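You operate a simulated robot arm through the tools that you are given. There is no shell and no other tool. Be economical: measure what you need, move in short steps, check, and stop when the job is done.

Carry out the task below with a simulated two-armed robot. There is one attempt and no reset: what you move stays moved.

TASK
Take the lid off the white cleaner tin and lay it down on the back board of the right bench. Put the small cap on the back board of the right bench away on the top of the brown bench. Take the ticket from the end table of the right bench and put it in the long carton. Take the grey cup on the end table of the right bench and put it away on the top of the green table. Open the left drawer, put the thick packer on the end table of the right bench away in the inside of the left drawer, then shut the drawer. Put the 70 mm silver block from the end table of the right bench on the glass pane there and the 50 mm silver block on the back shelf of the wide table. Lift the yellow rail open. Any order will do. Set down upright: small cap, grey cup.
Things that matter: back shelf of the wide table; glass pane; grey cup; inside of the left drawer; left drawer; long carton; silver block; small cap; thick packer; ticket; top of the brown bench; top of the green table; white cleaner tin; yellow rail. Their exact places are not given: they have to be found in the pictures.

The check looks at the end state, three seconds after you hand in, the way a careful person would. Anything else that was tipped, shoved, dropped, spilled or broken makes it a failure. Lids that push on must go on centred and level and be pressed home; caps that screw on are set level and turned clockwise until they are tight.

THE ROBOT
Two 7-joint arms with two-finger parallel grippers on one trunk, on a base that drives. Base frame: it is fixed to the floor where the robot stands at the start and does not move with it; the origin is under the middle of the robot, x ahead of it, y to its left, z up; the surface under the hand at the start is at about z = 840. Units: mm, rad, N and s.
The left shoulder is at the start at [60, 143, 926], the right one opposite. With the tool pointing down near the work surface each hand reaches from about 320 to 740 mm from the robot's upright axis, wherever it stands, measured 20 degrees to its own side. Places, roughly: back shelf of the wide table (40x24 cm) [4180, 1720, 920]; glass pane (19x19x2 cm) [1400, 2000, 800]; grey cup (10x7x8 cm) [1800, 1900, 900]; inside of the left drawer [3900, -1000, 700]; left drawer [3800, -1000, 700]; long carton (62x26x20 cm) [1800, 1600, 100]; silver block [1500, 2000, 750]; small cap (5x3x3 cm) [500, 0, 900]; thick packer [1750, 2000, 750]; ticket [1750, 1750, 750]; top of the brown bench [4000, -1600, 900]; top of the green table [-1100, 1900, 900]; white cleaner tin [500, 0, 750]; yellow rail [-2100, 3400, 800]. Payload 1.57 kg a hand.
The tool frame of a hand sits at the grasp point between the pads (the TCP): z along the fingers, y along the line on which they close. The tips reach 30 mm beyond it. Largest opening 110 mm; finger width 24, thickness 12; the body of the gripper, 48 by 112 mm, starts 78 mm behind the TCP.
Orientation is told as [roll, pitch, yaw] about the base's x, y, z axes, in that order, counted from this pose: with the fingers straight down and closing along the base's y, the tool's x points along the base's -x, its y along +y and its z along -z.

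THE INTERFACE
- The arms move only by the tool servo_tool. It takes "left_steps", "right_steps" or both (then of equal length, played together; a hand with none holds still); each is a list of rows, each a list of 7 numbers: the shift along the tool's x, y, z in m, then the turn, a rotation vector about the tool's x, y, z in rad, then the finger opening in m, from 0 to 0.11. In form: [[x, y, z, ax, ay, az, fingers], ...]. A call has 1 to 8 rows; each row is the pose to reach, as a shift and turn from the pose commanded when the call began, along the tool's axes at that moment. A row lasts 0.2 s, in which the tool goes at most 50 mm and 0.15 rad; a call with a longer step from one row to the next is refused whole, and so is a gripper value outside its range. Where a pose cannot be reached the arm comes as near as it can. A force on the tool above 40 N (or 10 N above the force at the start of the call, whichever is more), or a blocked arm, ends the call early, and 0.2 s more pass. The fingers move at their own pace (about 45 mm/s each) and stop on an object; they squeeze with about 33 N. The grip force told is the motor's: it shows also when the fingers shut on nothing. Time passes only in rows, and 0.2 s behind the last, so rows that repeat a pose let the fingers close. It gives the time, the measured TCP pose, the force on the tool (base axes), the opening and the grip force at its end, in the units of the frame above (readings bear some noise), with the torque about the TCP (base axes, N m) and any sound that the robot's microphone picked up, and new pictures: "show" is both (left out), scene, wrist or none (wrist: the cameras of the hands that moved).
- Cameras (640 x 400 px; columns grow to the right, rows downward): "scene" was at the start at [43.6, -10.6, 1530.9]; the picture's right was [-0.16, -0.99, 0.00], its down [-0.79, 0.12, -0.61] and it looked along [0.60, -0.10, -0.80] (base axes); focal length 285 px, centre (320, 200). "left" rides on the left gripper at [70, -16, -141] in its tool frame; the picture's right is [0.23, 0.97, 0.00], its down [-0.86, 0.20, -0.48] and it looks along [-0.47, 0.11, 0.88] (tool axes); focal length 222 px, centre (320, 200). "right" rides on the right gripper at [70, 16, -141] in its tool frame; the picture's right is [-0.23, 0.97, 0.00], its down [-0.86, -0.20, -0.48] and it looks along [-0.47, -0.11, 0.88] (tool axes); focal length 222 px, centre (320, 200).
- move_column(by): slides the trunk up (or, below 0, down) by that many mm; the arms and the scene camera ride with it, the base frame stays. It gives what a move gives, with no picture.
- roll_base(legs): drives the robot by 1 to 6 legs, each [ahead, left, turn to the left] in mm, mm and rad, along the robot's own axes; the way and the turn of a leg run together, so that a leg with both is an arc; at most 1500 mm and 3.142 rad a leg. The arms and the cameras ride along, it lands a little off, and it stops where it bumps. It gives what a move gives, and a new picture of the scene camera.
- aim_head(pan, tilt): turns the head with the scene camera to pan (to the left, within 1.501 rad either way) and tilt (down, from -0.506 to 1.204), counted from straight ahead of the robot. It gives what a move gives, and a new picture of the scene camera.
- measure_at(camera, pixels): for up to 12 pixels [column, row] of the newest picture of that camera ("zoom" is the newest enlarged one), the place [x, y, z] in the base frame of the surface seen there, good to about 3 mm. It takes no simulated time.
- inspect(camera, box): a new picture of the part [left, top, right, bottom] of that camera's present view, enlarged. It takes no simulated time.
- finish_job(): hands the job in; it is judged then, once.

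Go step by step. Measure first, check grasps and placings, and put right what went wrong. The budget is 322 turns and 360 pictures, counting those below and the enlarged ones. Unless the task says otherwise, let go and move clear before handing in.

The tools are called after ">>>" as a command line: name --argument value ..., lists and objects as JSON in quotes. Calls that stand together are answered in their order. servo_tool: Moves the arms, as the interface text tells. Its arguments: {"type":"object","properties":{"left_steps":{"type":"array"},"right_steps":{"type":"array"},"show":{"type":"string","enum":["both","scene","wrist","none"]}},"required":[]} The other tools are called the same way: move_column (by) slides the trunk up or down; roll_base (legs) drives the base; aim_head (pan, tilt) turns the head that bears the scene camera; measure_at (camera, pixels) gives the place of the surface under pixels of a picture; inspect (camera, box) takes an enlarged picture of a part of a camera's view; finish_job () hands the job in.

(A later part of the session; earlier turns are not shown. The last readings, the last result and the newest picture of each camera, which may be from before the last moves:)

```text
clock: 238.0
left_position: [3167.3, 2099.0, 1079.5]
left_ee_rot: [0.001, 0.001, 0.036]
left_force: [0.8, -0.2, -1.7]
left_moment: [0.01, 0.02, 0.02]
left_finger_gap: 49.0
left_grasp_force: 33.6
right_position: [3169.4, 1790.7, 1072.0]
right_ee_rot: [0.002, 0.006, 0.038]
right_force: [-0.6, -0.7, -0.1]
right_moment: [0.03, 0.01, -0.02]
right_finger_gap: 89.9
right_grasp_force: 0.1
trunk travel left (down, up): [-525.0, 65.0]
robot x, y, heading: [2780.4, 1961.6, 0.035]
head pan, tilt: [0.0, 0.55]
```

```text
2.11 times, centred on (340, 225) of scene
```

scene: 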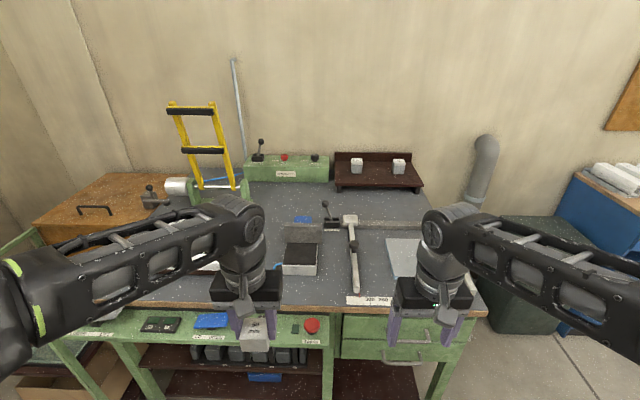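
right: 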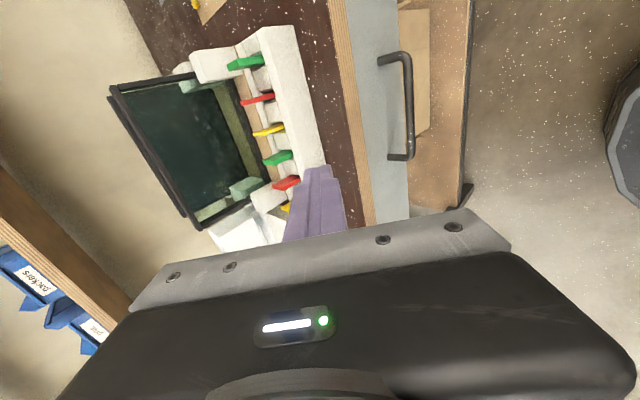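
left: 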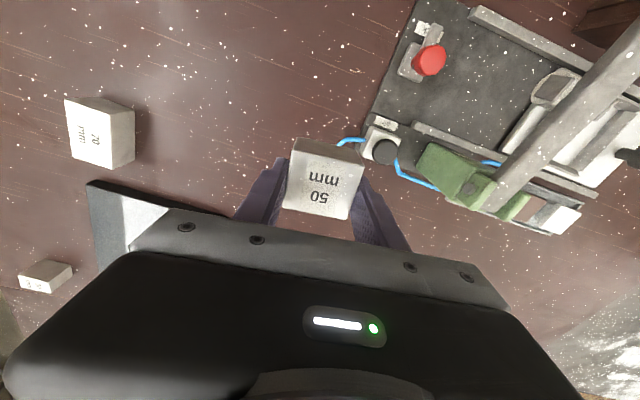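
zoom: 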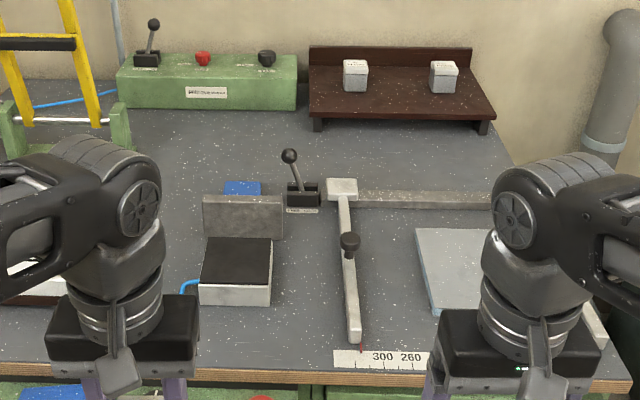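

The shelf (front x≈4040, z≈920) is too far for a straight-down hand (axis can be ~3210). I'll set the block down on a clear spot at the table's front and regrip it with a forward-pitched hand. Find a clear spot.

>>> measure_at --camera "scene" --pixels '[[372, 250], [372, 270], [380, 285], [390, 245], [355, 285], [385, 297], [400, 280], [372, 232], [430, 300], [310, 285], [290, 265]]'

>>> inspect --camera "scene" --box '[320, 200, 450, 310]'

```text
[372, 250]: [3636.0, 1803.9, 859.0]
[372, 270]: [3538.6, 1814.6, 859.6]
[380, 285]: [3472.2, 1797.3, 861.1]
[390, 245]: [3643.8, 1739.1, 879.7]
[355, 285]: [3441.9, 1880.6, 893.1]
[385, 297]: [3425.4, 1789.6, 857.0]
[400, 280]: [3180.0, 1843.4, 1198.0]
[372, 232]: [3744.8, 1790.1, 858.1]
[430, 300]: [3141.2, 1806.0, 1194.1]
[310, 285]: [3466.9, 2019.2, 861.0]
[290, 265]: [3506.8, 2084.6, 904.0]
```

```text
3.64 times, centred on (385, 255) of scene
```

zoom: 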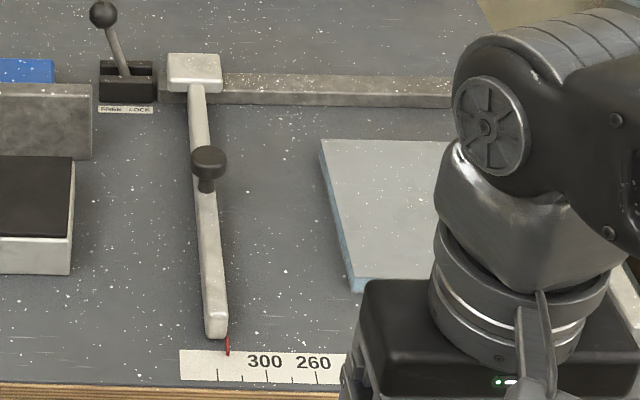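

Between fence (x≈3770) and shelf (x≈4040) the table is clear at y≈1720: a good regrip spot at (3870,1720). Check table legs for how close I can stand.

>>> aim_head --pan -0.1 --tilt 0.85

>>> measure_at --camera "scene" --pixels '[[330, 225], [370, 215], [440, 225], [400, 250], [345, 290], [440, 290], [390, 270], [300, 270], [430, 310], [350, 305]]'

```text
clock: 238.8
left_position: [3167.3, 2098.4, 1078.6]
left_ee_rot: [0.0, 0.002, 0.037]
left_force: [-0.2, 1.0, -1.4]
left_moment: [-0.01, -0.03, 0.02]
left_finger_gap: 49.3
left_grasp_force: 33.5
right_position: [3168.5, 1791.0, 1072.1]
right_ee_rot: [0.003, 0.003, 0.038]
right_force: [-0.4, 0.6, -0.2]
right_moment: [-0.02, -0.01, 0.01]
right_finger_gap: 90.3
right_grasp_force: 0.0
trunk travel left (down, up): [-525.0, 65.0]
robot x, y, heading: [2778.3, 1966.6, 0.04]
head pan, tilt: [-0.099, 0.85]
```

scene: 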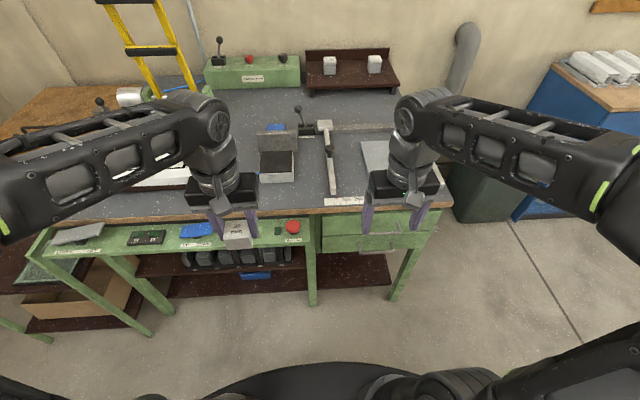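

```text
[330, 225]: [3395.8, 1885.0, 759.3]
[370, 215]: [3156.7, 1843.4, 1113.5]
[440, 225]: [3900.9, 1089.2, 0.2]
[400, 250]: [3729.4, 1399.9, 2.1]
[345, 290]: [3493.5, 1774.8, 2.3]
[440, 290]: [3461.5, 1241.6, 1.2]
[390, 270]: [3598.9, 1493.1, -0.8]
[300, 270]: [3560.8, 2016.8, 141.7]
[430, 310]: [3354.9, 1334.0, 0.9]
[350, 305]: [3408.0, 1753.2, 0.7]
```

>>> measure_at --camera "scene" --pixels '[[395, 295], [405, 270], [311, 300], [311, 265], [340, 280], [380, 275], [312, 230], [306, 225], [330, 245], [360, 250], [420, 240]]'

>>> inspect --camera "scene" --box '[260, 180, 460, 320]'

```text
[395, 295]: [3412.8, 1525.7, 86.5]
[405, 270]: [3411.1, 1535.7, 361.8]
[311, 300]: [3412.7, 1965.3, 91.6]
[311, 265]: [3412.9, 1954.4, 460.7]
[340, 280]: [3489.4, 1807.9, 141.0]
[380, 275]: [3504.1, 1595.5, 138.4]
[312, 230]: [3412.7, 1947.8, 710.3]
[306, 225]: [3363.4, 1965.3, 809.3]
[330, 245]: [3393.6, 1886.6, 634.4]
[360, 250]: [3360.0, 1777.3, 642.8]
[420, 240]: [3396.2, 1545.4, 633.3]
```

```text
2.86 times, centred on (360, 250) of scene
```

zoom: 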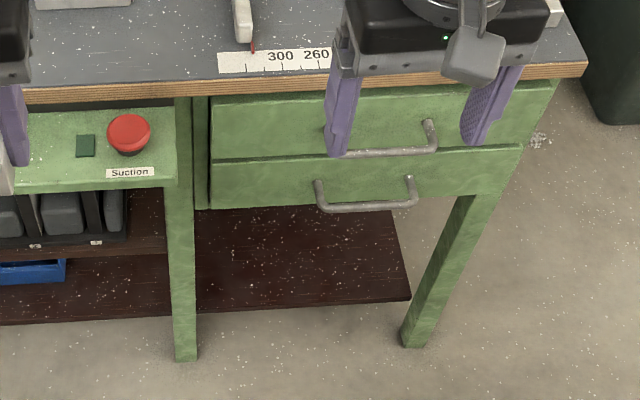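

Legs at (3412, 1525/1955), drawer handles at x≈3360: I'll stand at (3170,1735). Raise the trunk and drive there.

>>> move_column --by 64

>>> roll_base --legs '[[0, 0, -0.038], [0, -228, 0], [388, 0, 0]]'

```text
clock: 239.8
left_position: [3167.5, 2098.9, 1143.9]
left_ee_rot: [0.0, 0.0, 0.034]
left_force: [-0.3, 0.7, -0.9]
left_moment: [0.0, 0.03, 0.0]
left_finger_gap: 49.3
left_grasp_force: 33.0
right_position: [3170.6, 1790.6, 1135.8]
right_ee_rot: [0.004, 0.003, 0.036]
right_force: [0.1, 0.5, -0.1]
right_moment: [0.03, -0.02, 0.01]
right_finger_gap: 90.1
right_grasp_force: 0.1
trunk travel left (down, up): [-589.0, 1.0]
robot x, y, heading: [2784.0, 1963.0, 0.038]
head pan, tilt: [-0.099, 0.85]
```

```text
clock: 244.0
left_position: [3549.6, 1847.0, 1144.1]
left_ee_rot: [-0.001, 0.002, -0.006]
left_force: [0.2, 1.1, -0.6]
left_moment: [0.01, -0.03, 0.0]
left_finger_gap: 49.4
left_grasp_force: 32.7
right_position: [3538.3, 1539.5, 1136.4]
right_ee_rot: [0.005, 0.004, -0.003]
right_force: [0.2, 0.2, 0.3]
right_moment: [-0.01, -0.04, 0.0]
right_finger_gap: 90.1
right_grasp_force: 0.0
trunk travel left (down, up): [-589.0, 1.0]
robot x, y, heading: [3156.5, 1730.4, -0.004]
head pan, tilt: [-0.099, 0.85]
stopped in leg 3: the robot was blocked; the commanded pose is now the measured one
```

scene: 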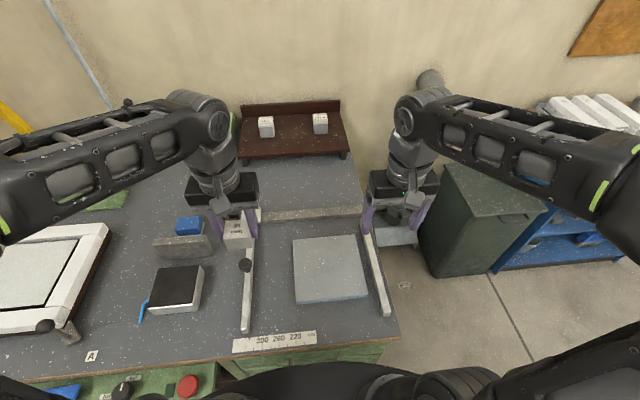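

It was blocked at x≈3156. Ease back 12 mm and measure fence, glass and shelf from here.

>>> roll_base --legs '[[-12, 0, 0]]'

>>> measure_at --camera "scene" --pixels '[[310, 209], [310, 215], [310, 222], [265, 216], [330, 239], [300, 195], [300, 170], [290, 156], [243, 155], [342, 153], [265, 128], [321, 124]]'

>>> inspect --camera "scene" --box '[200, 90, 400, 260]'

```text
clock: 244.8
left_position: [3537.1, 1846.6, 1143.9]
left_ee_rot: [-0.002, 0.001, -0.005]
left_force: [0.5, 0.8, -1.3]
left_moment: [-0.01, -0.02, 0.03]
left_finger_gap: 49.2
left_grasp_force: 33.3
right_position: [3526.5, 1539.2, 1135.4]
right_ee_rot: [0.004, 0.004, -0.003]
right_force: [-0.8, 0.1, 0.2]
right_moment: [0.0, -0.01, 0.0]
right_finger_gap: 89.9
right_grasp_force: 0.1
trunk travel left (down, up): [-589.0, 1.0]
robot x, y, heading: [3147.7, 1728.4, -0.005]
head pan, tilt: [-0.099, 0.85]
```

scene: 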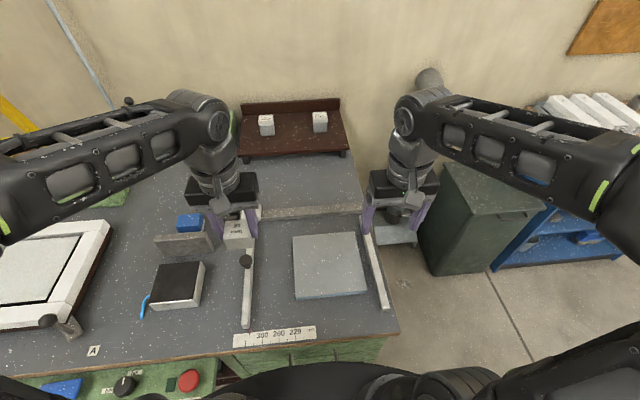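

```text
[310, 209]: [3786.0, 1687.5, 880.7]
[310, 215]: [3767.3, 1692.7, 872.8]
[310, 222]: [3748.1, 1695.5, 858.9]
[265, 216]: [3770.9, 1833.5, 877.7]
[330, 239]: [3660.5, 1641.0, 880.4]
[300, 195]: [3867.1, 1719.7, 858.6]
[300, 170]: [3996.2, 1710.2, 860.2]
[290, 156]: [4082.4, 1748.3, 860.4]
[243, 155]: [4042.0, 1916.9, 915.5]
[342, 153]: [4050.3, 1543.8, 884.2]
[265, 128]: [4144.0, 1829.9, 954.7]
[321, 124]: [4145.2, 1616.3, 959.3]
```

```text
2.35 times, centred on (300, 175) of scene
```

zoom: 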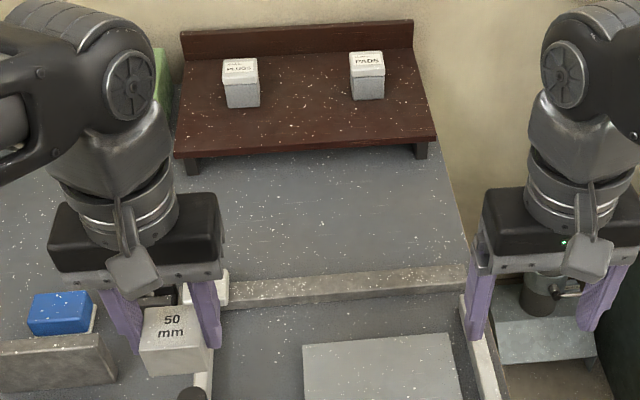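

Extend the left hand to about (3835,1745), descending beyond the fence.

>>> servo_tool --left_steps '[[-0.04, -0.013, 0.0, 0, 0, 0, 0.03], [-0.08, -0.026, 0.01, 0, 0, 0, 0.03], [-0.12, -0.04, 0.03, 0, 0, 0, 0.03], [-0.16, -0.055, 0.05, 0, 0, 0, 0.03], [-0.2, -0.07, 0.07, 0, 0, 0, 0.03], [-0.235, -0.085, 0.09, 0, 0, 0, 0.03], [-0.27, -0.095, 0.115, 0, 0, 0, 0.03], [-0.298, -0.102, 0.145, 0, 0, 0, 0.03]]'

```text
clock: 246.6
left_position: [3782.3, 1758.7, 1044.2]
left_ee_rot: [0.0, 0.001, -0.007]
left_force: [0.2, -0.8, -1.7]
left_moment: [0.03, -0.02, 0.02]
left_finger_gap: 49.5
left_grasp_force: 32.7
left hand out of reach, approached as far as the arm can: row 7, 8
right_position: [3527.0, 1539.9, 1136.2]
right_ee_rot: [0.005, 0.005, -0.002]
right_force: [-0.6, 0.3, 0.3]
right_moment: [0.01, -0.01, 0.02]
right_finger_gap: 90.0
right_grasp_force: 0.0
trunk travel left (down, up): [-589.0, 1.0]
robot x, y, heading: [3147.5, 1729.1, -0.008]
head pan, tilt: [-0.099, 0.85]
```

scene: 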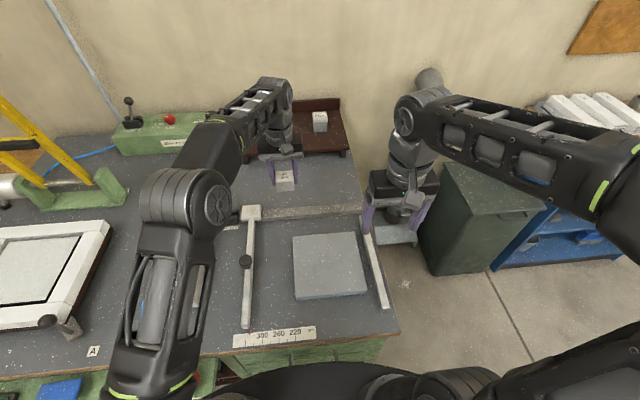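
left: 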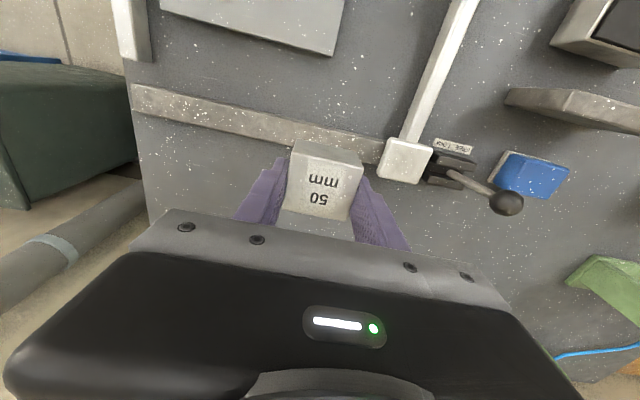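

At that height it's at its limit; descend and extend together (block bottom stays above the 880 fence until past it).

>>> servo_tool --left_steps '[[-0.01, -0.003, 0.03, 0, 0, 0, 0.03], [-0.025, -0.006, 0.06, 0, 0, 0, 0.03], [-0.04, -0.009, 0.09, 0, 0, 0, 0.03], [-0.053, -0.012, 0.1, 0, 0, 0, 0.03], [-0.053, -0.012, 0.105, 0, 0, 0, 0.03]]' --show "wrist"

```text
clock: 247.8
left_position: [3820.8, 1749.9, 953.1]
left_ee_rot: [-0.001, 0.002, -0.004]
left_force: [0.5, -0.4, -2.3]
left_moment: [-0.02, -0.01, -0.01]
left_finger_gap: 49.1
left_grasp_force: 33.2
left hand out of reach, approached as far as the arm can: row 4, 5
right_position: [3527.0, 1539.1, 1136.1]
right_ee_rot: [0.006, 0.005, -0.001]
right_force: [0.1, -1.3, 1.2]
right_moment: [-0.01, -0.02, -0.01]
right_finger_gap: 90.0
right_grasp_force: 0.1
trunk travel left (down, up): [-589.0, 1.0]
robot x, y, heading: [3145.8, 1730.0, -0.006]
head pan, tilt: [-0.099, 0.85]
```

left: 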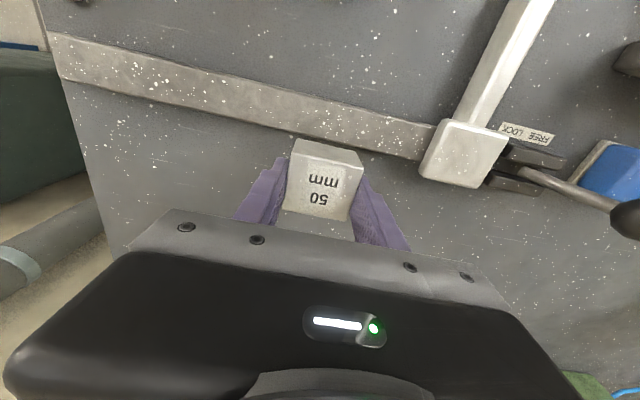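

Block is past the fence. Descend another 45 mm with a slight extension.

>>> servo_tool --left_steps '[[-0.005, -0.0, 0.02, 0, 0, 0, 0.03], [-0.012, -0.0, 0.04, 0, 0, 0, 0.03], [-0.014, -0.0, 0.05, 0, 0, 0, 0.03]]' --show "none"

```text
clock: 248.6
left_position: [3830.0, 1751.0, 903.2]
left_ee_rot: [0.001, 0.0, -0.005]
left_force: [-0.4, 0.4, -1.0]
left_moment: [0.02, 0.01, 0.0]
left_finger_gap: 49.5
left_grasp_force: 33.4
left hand out of reach, approached as far as the arm can: row 2, 3
right_position: [3527.4, 1539.2, 1135.8]
right_ee_rot: [0.005, 0.006, -0.004]
right_force: [0.3, -0.4, 0.2]
right_moment: [0.01, 0.01, 0.01]
right_finger_gap: 90.2
right_grasp_force: 0.1
trunk travel left (down, up): [-589.0, 1.0]
robot x, y, heading: [3146.7, 1728.4, -0.007]
head pan, tilt: [-0.099, 0.85]
```

>>> servo_tool --left_steps '[[0, 0, 0.003, 0, 0, 0, 0.03], [0, 0, 0.006, 0, 0, 0, 0.03]]' --show "none"

```text
clock: 249.2
left_position: [3828.2, 1750.7, 897.4]
left_ee_rot: [-0.001, 0.003, -0.005]
left_force: [-0.4, -0.3, -0.9]
left_moment: [0.02, -0.02, 0.0]
left_finger_gap: 49.3
left_grasp_force: 33.0
right_position: [3527.3, 1540.3, 1136.9]
right_ee_rot: [0.004, 0.005, -0.003]
right_force: [-0.5, -0.1, 0.1]
right_moment: [-0.01, 0.01, 0.01]
right_finger_gap: 89.9
right_grasp_force: 0.1
trunk travel left (down, up): [-589.0, 1.0]
robot x, y, heading: [3146.3, 1727.3, -0.011]
head pan, tilt: [-0.099, 0.85]
```

>>> servo_tool --left_steps '[[0, 0, 0.002, 0, 0, 0, 0.03], [0, 0, 0.004, 0, 0, 0, 0.03]]' --show "none"

```text
clock: 249.8
left_position: [3828.6, 1750.2, 898.0]
left_ee_rot: [-0.002, -0.003, -0.006]
left_force: [-0.7, 2.2, 19.0]
left_moment: [0.06, 0.53, -0.05]
left_finger_gap: 49.3
left_grasp_force: 32.7
right_position: [3525.0, 1539.1, 1136.9]
right_ee_rot: [0.003, 0.003, -0.004]
right_force: [1.2, 0.5, 0.1]
right_moment: [0.02, -0.01, -0.03]
right_finger_gap: 89.9
right_grasp_force: 0.0
trunk travel left (down, up): [-589.0, 1.0]
robot x, y, heading: [3147.8, 1725.6, -0.01]
head pan, tilt: [-0.099, 0.85]
```

Block rests on the table. Relieve, open, rise 110 mm, and begin pitching the hand forward.

>>> servo_tool --left_steps '[[0, 0, -0.002, 0, 0, 0, 0.03], [0, 0, -0.002, 0, 0, 0, 0.09], [0, 0, -0.002, 0, 0, 0, 0.09], [0, 0, -0.03, 0, 0, 0, 0.09], [0, 0, -0.07, 0, 0, 0, 0.09], [0.01, 0, -0.11, 0, 0, 0, 0.09]]' --show "none"

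>>> servo_tool --left_steps '[[0, 0, 0, 0, -0.15, 0, 0.09], [0, 0, 0, 0, -0.3, 0, 0.09], [0, 0, 0, 0, -0.45, 0, 0.09], [0, 0, 0, 0, -0.6, 0, 0.09], [0, 0, 0, 0, -0.75, 0, 0.09], [0, 0, 0, 0, -0.9, 0, 0.09], [0, 0, 0, 0, -1.05, 0, 0.09], [0, 0, 0, 0, -1.2, 0, 0.09]]'

```text
clock: 251.2
left_position: [3821.1, 1751.6, 954.7]
left_ee_rot: [0.0, -0.001, -0.004]
left_force: [0.0, -0.7, -1.4]
left_moment: [0.01, 0.01, -0.01]
left_finger_gap: 89.9
left_grasp_force: 0.0
left hand out of reach, approached as far as the arm can: row 5, 6
right_position: [3528.2, 1538.6, 1136.4]
right_ee_rot: [0.006, 0.006, -0.003]
right_force: [0.2, -0.6, 0.3]
right_moment: [0.03, 0.02, -0.03]
right_finger_gap: 89.7
right_grasp_force: 0.1
trunk travel left (down, up): [-589.0, 1.0]
robot x, y, heading: [3148.7, 1728.7, -0.009]
head pan, tilt: [-0.099, 0.85]
```

```text
clock: 253.0
left_position: [3824.1, 1751.1, 957.6]
left_ee_rot: [0.004, -1.202, -0.008]
left_force: [0.4, -0.3, -0.4]
left_moment: [0.0, -0.02, 0.04]
left_finger_gap: 89.9
left_grasp_force: 0.0
right_position: [3526.9, 1538.7, 1135.9]
right_ee_rot: [0.004, 0.006, -0.002]
right_force: [0.1, -0.1, -0.7]
right_moment: [0.01, -0.02, 0.0]
right_finger_gap: 90.0
right_grasp_force: 0.0
trunk travel left (down, up): [-589.0, 1.0]
robot x, y, heading: [3145.6, 1728.7, -0.008]
head pan, tilt: [-0.099, 0.85]
```

scene: 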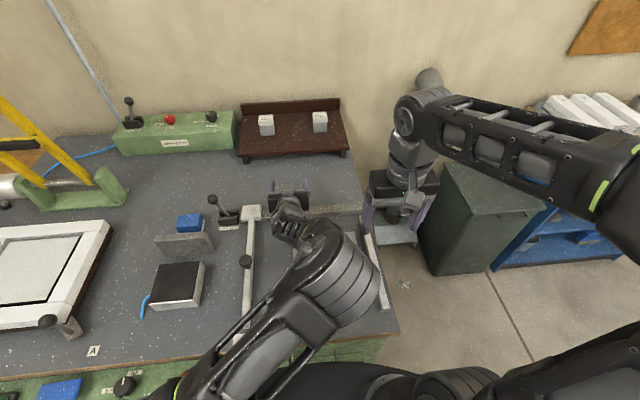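
left: 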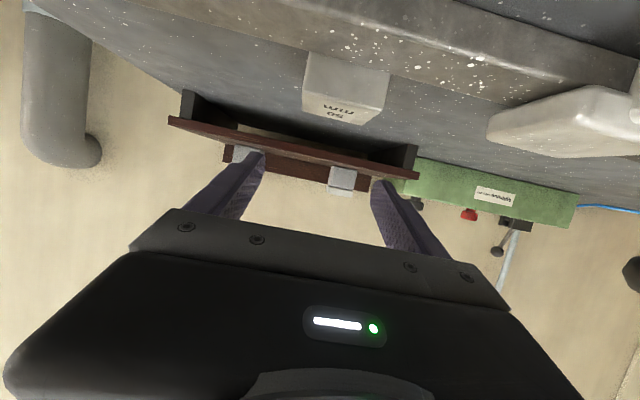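

Pitched. Check elbow height over the table before lowering.

>>> measure_at --camera "scene" --pixels '[[345, 270], [320, 235], [375, 280], [360, 310], [290, 230], [285, 210], [240, 350]]'

>>> inspect --camera "right" --box '[320, 0, 640, 300]'

>>> measure_at --camera "left" --pixels '[[345, 95], [308, 75], [385, 85], [308, 108], [380, 120], [345, 60]]'

```text
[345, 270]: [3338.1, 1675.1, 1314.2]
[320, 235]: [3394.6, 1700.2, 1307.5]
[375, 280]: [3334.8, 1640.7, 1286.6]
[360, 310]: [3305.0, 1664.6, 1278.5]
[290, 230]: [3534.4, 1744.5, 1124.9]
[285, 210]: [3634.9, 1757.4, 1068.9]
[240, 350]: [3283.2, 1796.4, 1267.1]
```

```text
1.33 times, centred on (480, 150) of right
```

zoom: 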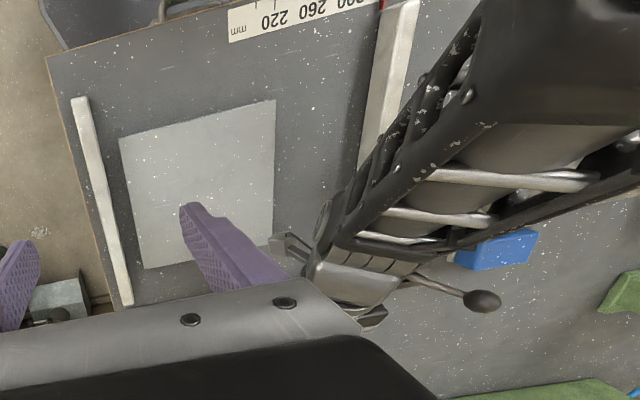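

```text
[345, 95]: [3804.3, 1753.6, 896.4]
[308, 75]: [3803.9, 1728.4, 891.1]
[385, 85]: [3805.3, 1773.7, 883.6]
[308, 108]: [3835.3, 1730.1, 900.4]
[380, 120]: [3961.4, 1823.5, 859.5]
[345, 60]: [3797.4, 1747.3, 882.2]
```

Elbow is high and clear. Reduce pitch to 1.1 rad to keep the wrist camera off the table, then lower around the block (centre (3823,1752), top 900).

>>> servo_tool --left_steps '[[0, 0, 0, 0, 0.1, 0, 0.08], [0, 0, 0, 0, 0.1, 0, 0.08]]' --show "none"

>>> servo_tool --left_steps '[[0.015, 0, 0.004, 0, 0, 0, 0.08], [0.03, 0, 0.009, 0, 0, 0, 0.08], [0.045, 0, 0.014, 0, 0, 0, 0.08], [0.055, 0, 0.018, 0, 0, 0, 0.08]]'

```text
clock: 253.6
left_position: [3823.6, 1750.4, 957.8]
left_ee_rot: [0.003, -1.097, -0.008]
left_force: [-0.7, 0.4, -0.5]
left_moment: [0.0, 0.0, -0.01]
left_finger_gap: 80.0
left_grasp_force: 0.1
right_position: [3527.1, 1539.2, 1136.6]
right_ee_rot: [0.003, 0.003, -0.003]
right_force: [0.2, 0.8, -0.3]
right_moment: [0.01, -0.01, -0.02]
right_finger_gap: 90.1
right_grasp_force: 0.0
trunk travel left (down, up): [-589.0, 1.0]
robot x, y, heading: [3147.3, 1725.2, -0.004]
head pan, tilt: [-0.099, 0.85]
```

```text
clock: 254.6
left_position: [3816.9, 1750.2, 898.7]
left_ee_rot: [0.002, -1.098, -0.006]
left_force: [-0.1, 0.1, -0.4]
left_moment: [-0.01, -0.01, 0.0]
left_finger_gap: 80.0
left_grasp_force: 0.0
right_position: [3526.7, 1538.6, 1137.1]
right_ee_rot: [0.006, 0.004, -0.004]
right_force: [-0.6, -0.6, -0.1]
right_moment: [0.0, 0.0, -0.01]
right_finger_gap: 90.1
right_grasp_force: 0.1
trunk travel left (down, up): [-589.0, 1.0]
robot x, y, heading: [3146.5, 1725.8, -0.01]
head pan, tilt: [-0.099, 0.85]
```

scene: 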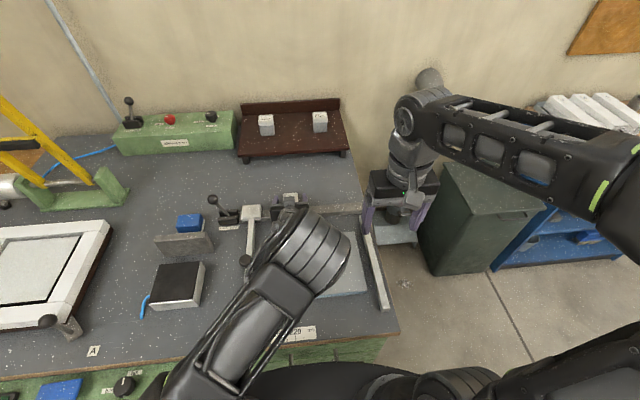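
left: 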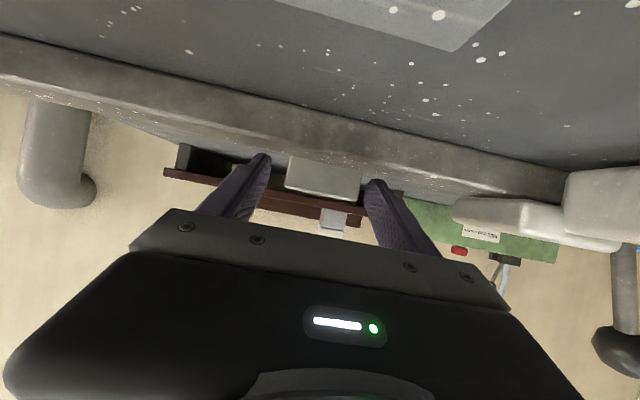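

Block lies between the fingers. Close and lift 95 mm.

>>> servo_tool --left_steps '[[0, 0, 0, 0, 0, 0, 0.05], [0, 0, 0, 0, 0, 0, 0.03], [0, 0, 0, 0, 0, 0, 0.03], [0, 0, 0, 0, 0, 0, 0.03], [-0.018, 0, -0.009, 0, 0, 0, 0.03], [-0.04, 0, -0.02, 0, 0, 0, 0.03], [-0.063, 0, -0.032, 0, 0, 0, 0.03], [-0.085, 0, -0.043, 0, 0, 0, 0.03]]'

```text
clock: 256.4
left_position: [3816.2, 1750.7, 995.1]
left_ee_rot: [0.003, -1.097, -0.01]
left_force: [0.1, 0.7, -1.7]
left_moment: [0.03, 0.01, 0.0]
left_finger_gap: 49.6
left_grasp_force: 33.1
right_position: [3527.1, 1538.7, 1136.4]
right_ee_rot: [0.002, 0.003, -0.004]
right_force: [0.7, -0.9, -0.1]
right_moment: [0.04, 0.01, 0.0]
right_finger_gap: 90.1
right_grasp_force: 0.0
trunk travel left (down, up): [-589.0, 1.0]
robot x, y, heading: [3145.6, 1729.7, -0.006]
head pan, tilt: [-0.099, 0.85]
```

scene: 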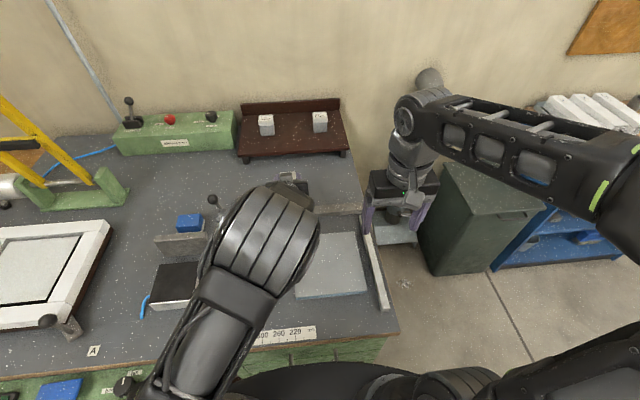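
left: 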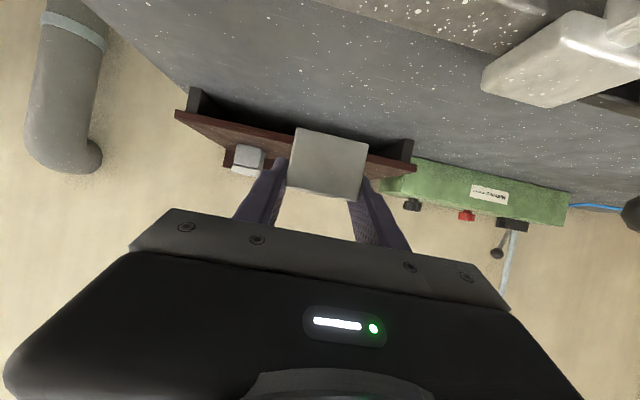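

Held. Extend forward 249 mm at this height towards the shelf.

>>> servo_tool --left_steps '[[-0.019, 0.004, 0.037, 0, 0, 0, 0.03], [-0.038, 0.008, 0.074, 0, 0, 0, 0.03], [-0.057, 0.012, 0.111, 0, 0, 0, 0.03], [-0.075, 0.017, 0.148, 0, 0, 0, 0.03], [-0.094, 0.021, 0.185, 0, 0, 0, 0.03], [-0.113, 0.025, 0.222, 0, 0, 0, 0.03]]'

```text
clock: 257.8
left_position: [4042.8, 1771.5, 994.5]
left_ee_rot: [0.002, -1.095, -0.006]
left_force: [-0.7, -0.8, -0.8]
left_moment: [0.0, 0.04, 0.0]
left_finger_gap: 49.5
left_grasp_force: 33.0
left hand out of reach, approached as far as the arm can: row 6
right_position: [3526.0, 1538.9, 1135.9]
right_ee_rot: [0.004, 0.004, -0.003]
right_force: [-0.4, -0.1, -0.7]
right_moment: [0.01, -0.02, -0.01]
right_finger_gap: 90.0
right_grasp_force: 0.1
trunk travel left (down, up): [-589.0, 1.0]
robot x, y, heading: [3144.0, 1727.1, -0.01]
head pan, tilt: [-0.099, 0.85]
```

scene: 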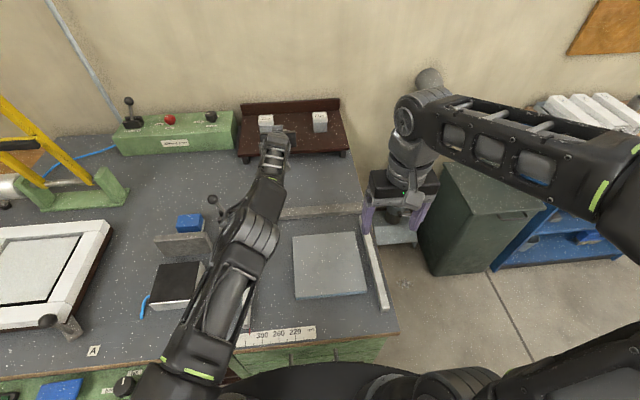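
left: 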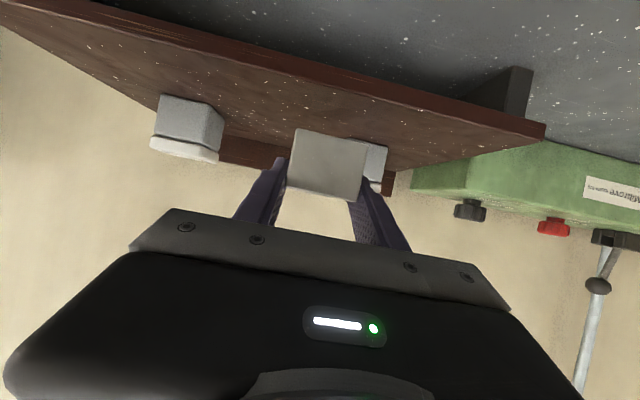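

At the reach limit: block centre ≈4050 while the shelf front is ≈4045. Lower while pressing forward, check, then push it further in with closed fingertips if needed. Measure shelf edge first.

>>> measure_at --camera "left" --pixels '[[480, 112], [400, 90], [480, 125], [200, 55], [250, 100], [520, 140], [430, 160], [330, 130]]'

>>> servo_tool --left_steps '[[0.003, 0, 0.016, 0, 0, 0, 0.03], [0.012, 0, 0.021, 0, 0, 0, 0.03], [0.016, 0, 0.023, 0, 0, 0, 0.03]]' --show "wrist"

```text
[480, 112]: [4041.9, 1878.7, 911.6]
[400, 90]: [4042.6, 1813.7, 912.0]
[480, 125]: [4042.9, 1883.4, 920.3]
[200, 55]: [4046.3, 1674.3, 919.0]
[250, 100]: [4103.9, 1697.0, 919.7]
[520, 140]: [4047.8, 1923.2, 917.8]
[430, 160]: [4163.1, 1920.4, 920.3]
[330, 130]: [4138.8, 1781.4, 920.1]
```

```text
clock: 258.6
left_position: [4049.4, 1768.8, 977.9]
left_ee_rot: [0.001, -1.099, -0.008]
left_force: [-0.6, 0.3, -1.4]
left_moment: [-0.04, 0.03, 0.02]
left_finger_gap: 49.8
left_grasp_force: 33.2
left hand out of reach, approached as far as the arm can: row 1, 2, 3
right_position: [3526.7, 1539.0, 1137.5]
right_ee_rot: [0.004, 0.007, -0.005]
right_force: [0.8, 0.2, 0.3]
right_moment: [0.02, 0.04, 0.01]
right_finger_gap: 90.2
right_grasp_force: 0.1
trunk travel left (down, up): [-589.0, 1.0]
robot x, y, heading: [3150.1, 1726.9, -0.007]
head pan, tilt: [-0.099, 0.85]
```

left: 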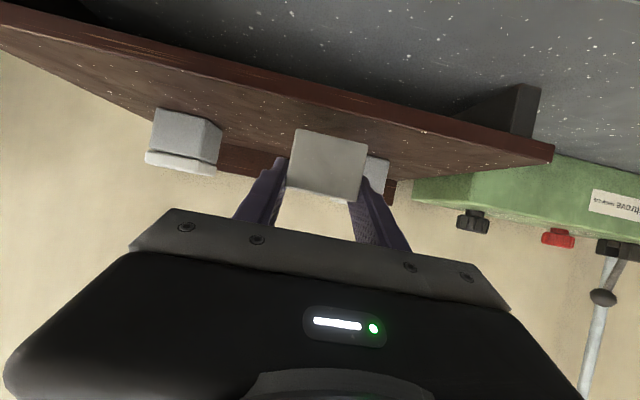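

Shelf edge x≈4043, z 920. Lower about 17 mm more with a slight forward press.

>>> servo_tool --left_steps '[[0.006, 0, 0.006, 0, 0, 0, 0.03], [0.0115, 0, 0.0105, 0, 0, 0, 0.03]]' --show "none"

>>> servo_tool --left_steps '[[0.002, 0, 0.001, 0, 0, 0, 0.03], [0.004, 0, 0.002, 0, 0, 0, 0.03]]' --show "wrist"

```text
clock: 259.2
left_position: [4048.0, 1766.9, 964.8]
left_ee_rot: [0.003, -1.096, -0.006]
left_force: [0.2, 0.0, -1.2]
left_moment: [0.0, 0.0, -0.02]
left_finger_gap: 49.4
left_grasp_force: 33.4
left hand out of reach, approached as far as the arm can: row 1, 2
right_position: [3527.3, 1540.0, 1136.6]
right_ee_rot: [0.006, 0.006, -0.005]
right_force: [-0.2, 0.0, -0.1]
right_moment: [0.02, -0.02, -0.01]
right_finger_gap: 90.2
right_grasp_force: 0.1
trunk travel left (down, up): [-589.0, 1.0]
robot x, y, heading: [3142.7, 1730.0, -0.006]
head pan, tilt: [-0.099, 0.85]
```

```text
clock: 259.8
left_position: [4047.9, 1766.5, 960.7]
left_ee_rot: [0.002, -1.098, -0.007]
left_force: [-0.2, 0.4, -0.8]
left_moment: [-0.02, 0.03, 0.0]
left_finger_gap: 49.6
left_grasp_force: 33.2
right_position: [3527.2, 1540.0, 1135.4]
right_ee_rot: [0.003, 0.006, -0.004]
right_force: [0.3, 0.5, 0.3]
right_moment: [0.01, 0.06, -0.02]
right_finger_gap: 90.1
right_grasp_force: 0.1
trunk travel left (down, up): [-589.0, 1.0]
robot x, y, heading: [3147.5, 1728.1, -0.007]
head pan, tilt: [-0.099, 0.85]
```

left: 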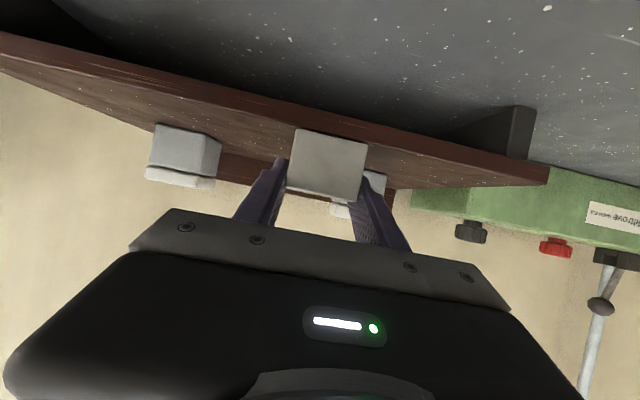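

>>> servo_tool --left_steps '[[0.0018, 0, 0.0009, 0, 0, 0, 0.03], [0.0036, 0, 0.0018, 0, 0, 0, 0.03]]' --show "none"

```text
clock: 260.4
left_position: [4045.6, 1767.4, 958.8]
left_ee_rot: [0.002, -1.101, -0.009]
left_force: [1.2, 1.3, 3.7]
left_moment: [0.12, -0.01, -0.01]
left_finger_gap: 49.5
left_grasp_force: 33.6
right_position: [3526.8, 1540.5, 1136.9]
right_ee_rot: [0.003, 0.004, -0.004]
right_force: [-0.1, 0.2, -0.7]
right_moment: [-0.02, -0.01, 0.01]
right_finger_gap: 90.1
right_grasp_force: 0.0
trunk travel left (down, up): [-589.0, 1.0]
robot x, y, heading: [3147.0, 1725.3, -0.007]
head pan, tilt: [-0.099, 0.85]
```

Contact at 3.7 N; block's centre is ≈10 mm inside the edge. Release gently and retract along the fingers.

>>> servo_tool --left_steps '[[0, 0, 0, 0, 0, 0, 0.07], [0, 0, 0, 0, 0, 0, 0.07], [0, 0, 0, 0, 0, 0, 0.07], [0, 0, -0.03, 0, 0, 0, 0.07], [0, 0, -0.06, 0, 0, 0, 0.05], [0, 0, -0.08, 0, 0, 0, 0.0], [0, 0, -0.08, 0, 0, 0, 0.0], [0, 0, -0.08, 0, 0, 0, 0.0]]'

```text
clock: 262.2
left_position: [3977.5, 1767.6, 994.9]
left_ee_rot: [0.002, -1.097, -0.007]
left_force: [-0.5, 0.1, 0.3]
left_moment: [-0.01, -0.04, 0.04]
left_finger_gap: 0.0
left_grasp_force: 8.9
right_position: [3526.4, 1539.4, 1136.4]
right_ee_rot: [0.007, 0.003, -0.003]
right_force: [-0.8, 0.6, -0.7]
right_moment: [-0.02, -0.01, 0.0]
right_finger_gap: 90.2
right_grasp_force: 0.1
trunk travel left (down, up): [-589.0, 1.0]
robot x, y, heading: [3147.4, 1730.7, -0.01]
head pan, tilt: [-0.099, 0.85]
```

scene: 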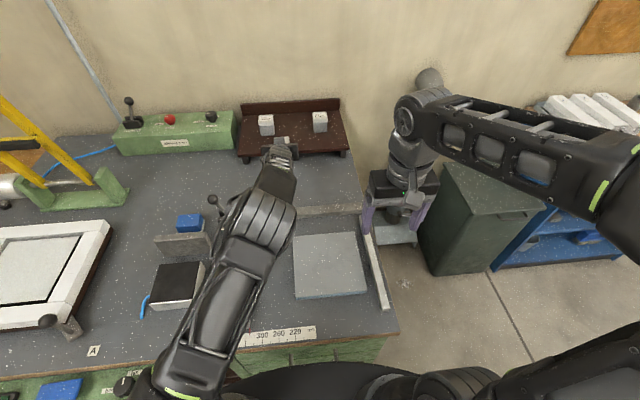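
left: 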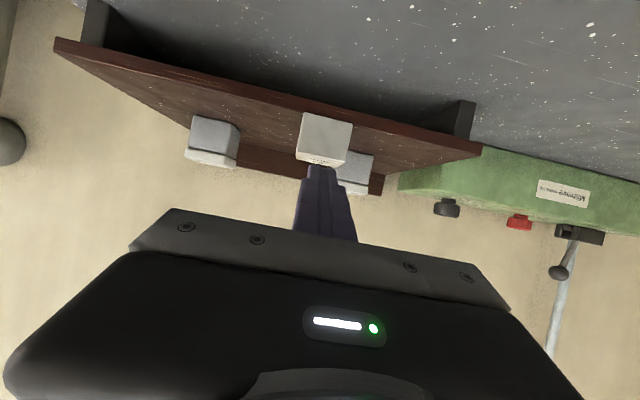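

Block stands on the shelf edge. Measure its front face, then push it in ~25 mm with closed fingertips.

>>> measure_at --camera "left" --pixels '[[327, 135], [305, 130], [350, 135], [327, 118], [300, 150], [320, 160]]'

```text
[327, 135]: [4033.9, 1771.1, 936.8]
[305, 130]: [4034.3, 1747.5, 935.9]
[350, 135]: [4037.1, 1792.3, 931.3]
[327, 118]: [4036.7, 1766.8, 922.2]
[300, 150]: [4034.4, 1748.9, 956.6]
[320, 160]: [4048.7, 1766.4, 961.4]
```

Front face x≈4034.5. Bring the closed tips in front of it, then push gently.

>>> servo_tool --left_steps '[[0.014, 0.002, 0.013, 0, 0, 0, 0.0], [0.027, 0.002, 0.026, 0, 0, 0, 0.0], [0.0274, 0.002, 0.0387, 0, 0, 0, 0.0]]' --show "none"

>>> servo_tool --left_steps '[[-0.0036, 0, 0.007, 0, 0, 0, 0.0], [-0.007, 0, 0.014, 0, 0, 0, 0.0], [-0.011, 0, 0.021, 0, 0, 0, 0.0], [-0.0145, 0, 0.028, 0, 0, 0, 0.0]]' --show "wrist"

```text
clock: 263.0
left_position: [3999.5, 1769.4, 951.5]
left_ee_rot: [0.0, -1.098, -0.005]
left_force: [0.4, 0.1, 0.2]
left_moment: [0.0, -0.01, -0.01]
left_finger_gap: 0.0
left_grasp_force: 21.1
right_position: [3527.2, 1539.1, 1135.6]
right_ee_rot: [0.003, 0.005, -0.004]
right_force: [0.6, 0.2, 0.4]
right_moment: [0.0, 0.01, -0.05]
right_finger_gap: 90.0
right_grasp_force: 0.1
trunk travel left (down, up): [-589.0, 1.0]
robot x, y, heading: [3145.8, 1727.8, -0.002]
head pan, tilt: [-0.099, 0.85]
```

```text
clock: 264.0
left_position: [4030.5, 1769.1, 951.6]
left_ee_rot: [-0.001, -1.098, -0.006]
left_force: [0.4, 0.6, 0.5]
left_moment: [0.0, -0.04, 0.01]
left_finger_gap: 0.0
left_grasp_force: 21.6
right_position: [3527.2, 1538.6, 1136.6]
right_ee_rot: [0.004, 0.003, -0.005]
right_force: [-0.4, -0.3, 0.4]
right_moment: [0.01, -0.01, -0.01]
right_finger_gap: 90.1
right_grasp_force: 0.0
trunk travel left (down, up): [-589.0, 1.0]
robot x, y, heading: [3148.9, 1729.7, -0.006]
head pan, tilt: [-0.099, 0.85]
```

left: 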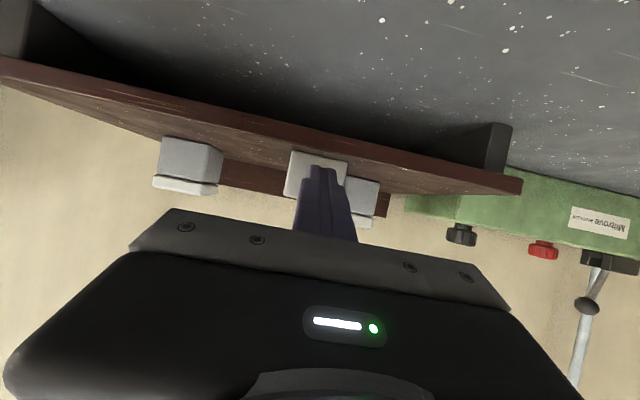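

Check the block's face after pushing, and retract.

>>> measure_at --camera "left" --pixels '[[300, 170], [340, 162], [318, 156], [365, 160], [295, 190]]'

>>> servo_tool --left_steps '[[0, 0, -0.03, 0, 0, 0, 0.0], [-0.02, 0, -0.06, 0, 0, 0, 0.0], [-0.05, 0, -0.09, 0, 0, 0, 0.0], [-0.08, 0, -0.12, 0, 0, 0, 0.03], [-0.1, 0, -0.16, 0, 0, 0, 0.06], [-0.1, 0, -0.2, 0, 0, 0, 0.06]]'

```text
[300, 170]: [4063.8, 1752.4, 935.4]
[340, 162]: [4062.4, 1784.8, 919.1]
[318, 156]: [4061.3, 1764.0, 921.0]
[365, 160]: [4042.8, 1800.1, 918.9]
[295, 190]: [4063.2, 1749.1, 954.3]
```

```text
clock: 265.4
left_position: [3896.2, 1769.6, 1129.8]
left_ee_rot: [0.002, -1.098, -0.009]
left_force: [0.1, 0.1, -0.8]
left_moment: [0.0, 0.02, 0.0]
left_finger_gap: 60.1
left_grasp_force: 0.0
right_position: [3526.2, 1540.3, 1136.7]
right_ee_rot: [0.006, 0.005, -0.004]
right_force: [-0.2, -0.4, -0.1]
right_moment: [-0.02, -0.02, -0.04]
right_finger_gap: 90.0
right_grasp_force: 0.0
trunk travel left (down, up): [-589.0, 1.0]
robot x, y, heading: [3145.6, 1729.1, -0.005]
head pan, tilt: [-0.099, 0.85]
```

scene: 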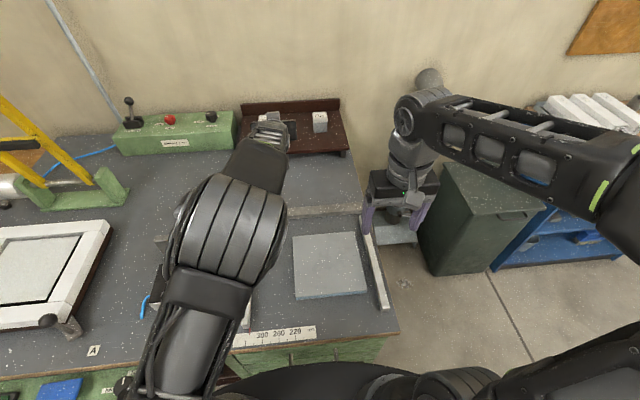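
left: 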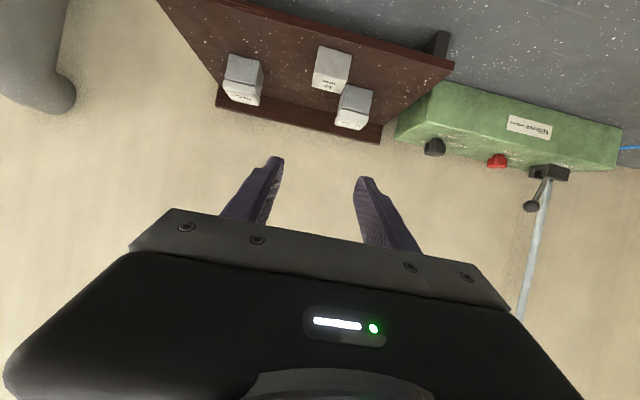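

Block is fully on the shelf. Drive back and straighten the left hand.

>>> roll_base --legs '[[-420, 0, 0]]'

>>> servo_tool --left_steps '[[-0.01, 0, -0.03, 0, 0.137, 0, 0.06], [-0.01, 0, -0.065, 0, 0.275, 0, 0.06], [-0.01, 0, -0.1, 0, 0.412, 0, 0.06], [0.0, 0, -0.14, 0, 0.55, 0, 0.06], [0.0, 0, -0.18, 0, 0.687, 0, 0.06], [0.0, 0, -0.22, 0, 0.825, 0, 0.06], [0.0, 0, -0.26, 0, 0.962, 0, 0.06], [0.0, 0, -0.3, 0, 1.098, 0, 0.06]]' --show "none"

```text
clock: 267.9
left_position: [3487.4, 1771.8, 1131.1]
left_ee_rot: [0.002, -1.098, -0.005]
left_force: [-0.6, 0.8, 0.2]
left_moment: [0.0, -0.01, 0.05]
left_finger_gap: 60.1
left_grasp_force: 0.1
right_position: [3116.5, 1541.9, 1135.9]
right_ee_rot: [0.005, 0.003, -0.004]
right_force: [-0.2, -0.1, -0.2]
right_moment: [0.0, -0.01, 0.03]
right_finger_gap: 90.0
right_grasp_force: 0.0
trunk travel left (down, up): [-589.0, 1.0]
robot x, y, heading: [2735.2, 1729.7, -0.005]
head pan, tilt: [-0.099, 0.85]
```

scene: 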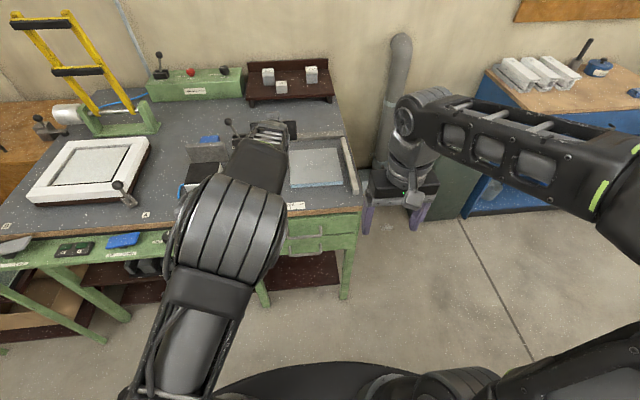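

```text
clock: 269.7
left_position: [3284.0, 1773.7, 1236.6]
left_ee_rot: [-0.001, -0.238, -0.004]
left_force: [1.0, 0.1, -0.6]
left_moment: [-0.02, -0.01, 0.02]
left_finger_gap: 59.8
left_grasp_force: 0.0
left hand out of reach, approached as far as the arm can: row 7, 8
right_position: [3116.8, 1542.7, 1137.1]
right_ee_rot: [0.004, 0.004, -0.003]
right_force: [-0.3, -0.4, -0.5]
right_moment: [0.0, 0.01, -0.02]
right_finger_gap: 90.0
right_grasp_force: 0.1
trunk travel left (down, up): [-589.0, 1.0]
robot x, y, heading: [2734.4, 1733.1, -0.007]
head pan, tilt: [-0.099, 0.85]
```

>>> servo_tool --left_steps '[[0.03, 0.02, 0.011, 0, 0.08, 0, 0.06], [0.06, 0.04, 0.023, 0, 0.16, 0, 0.06], [0.09, 0.055, 0.034, 0, 0.238, 0, 0.08], [0.12, 0.075, 0.045, 0, 0.238, 0, 0.1], [0.147, 0.09, 0.057, 0, 0.238, 0, 0.1]]' --show "none"

>>> move_column --by -64

```text
clock: 270.9
left_position: [3154.2, 1863.9, 1145.2]
left_ee_rot: [0.001, 0.001, -0.007]
left_force: [0.0, -0.5, 0.0]
left_moment: [-0.02, -0.03, 0.02]
left_finger_gap: 100.1
left_grasp_force: 0.0
right_position: [3116.4, 1542.2, 1136.3]
right_ee_rot: [0.003, 0.004, -0.004]
right_force: [0.2, -0.1, -0.1]
right_moment: [-0.03, 0.01, 0.02]
right_finger_gap: 90.0
right_grasp_force: 0.1
trunk travel left (down, up): [-589.0, 1.0]
robot x, y, heading: [2739.3, 1730.0, -0.007]
head pan, tilt: [-0.099, 0.85]
```

```text
clock: 271.9
left_position: [3155.2, 1862.0, 1081.8]
left_ee_rot: [0.0, 0.0, -0.006]
left_force: [0.0, -0.3, 0.5]
left_moment: [0.02, 0.03, 0.02]
left_finger_gap: 99.9
left_grasp_force: 0.0
right_position: [3117.2, 1541.4, 1072.4]
right_ee_rot: [0.002, 0.003, -0.003]
right_force: [0.7, -0.1, 0.0]
right_moment: [0.01, 0.02, 0.0]
right_finger_gap: 89.9
right_grasp_force: 0.0
trunk travel left (down, up): [-525.0, 65.0]
robot x, y, heading: [2735.0, 1734.9, -0.005]
head pan, tilt: [-0.099, 0.85]
```

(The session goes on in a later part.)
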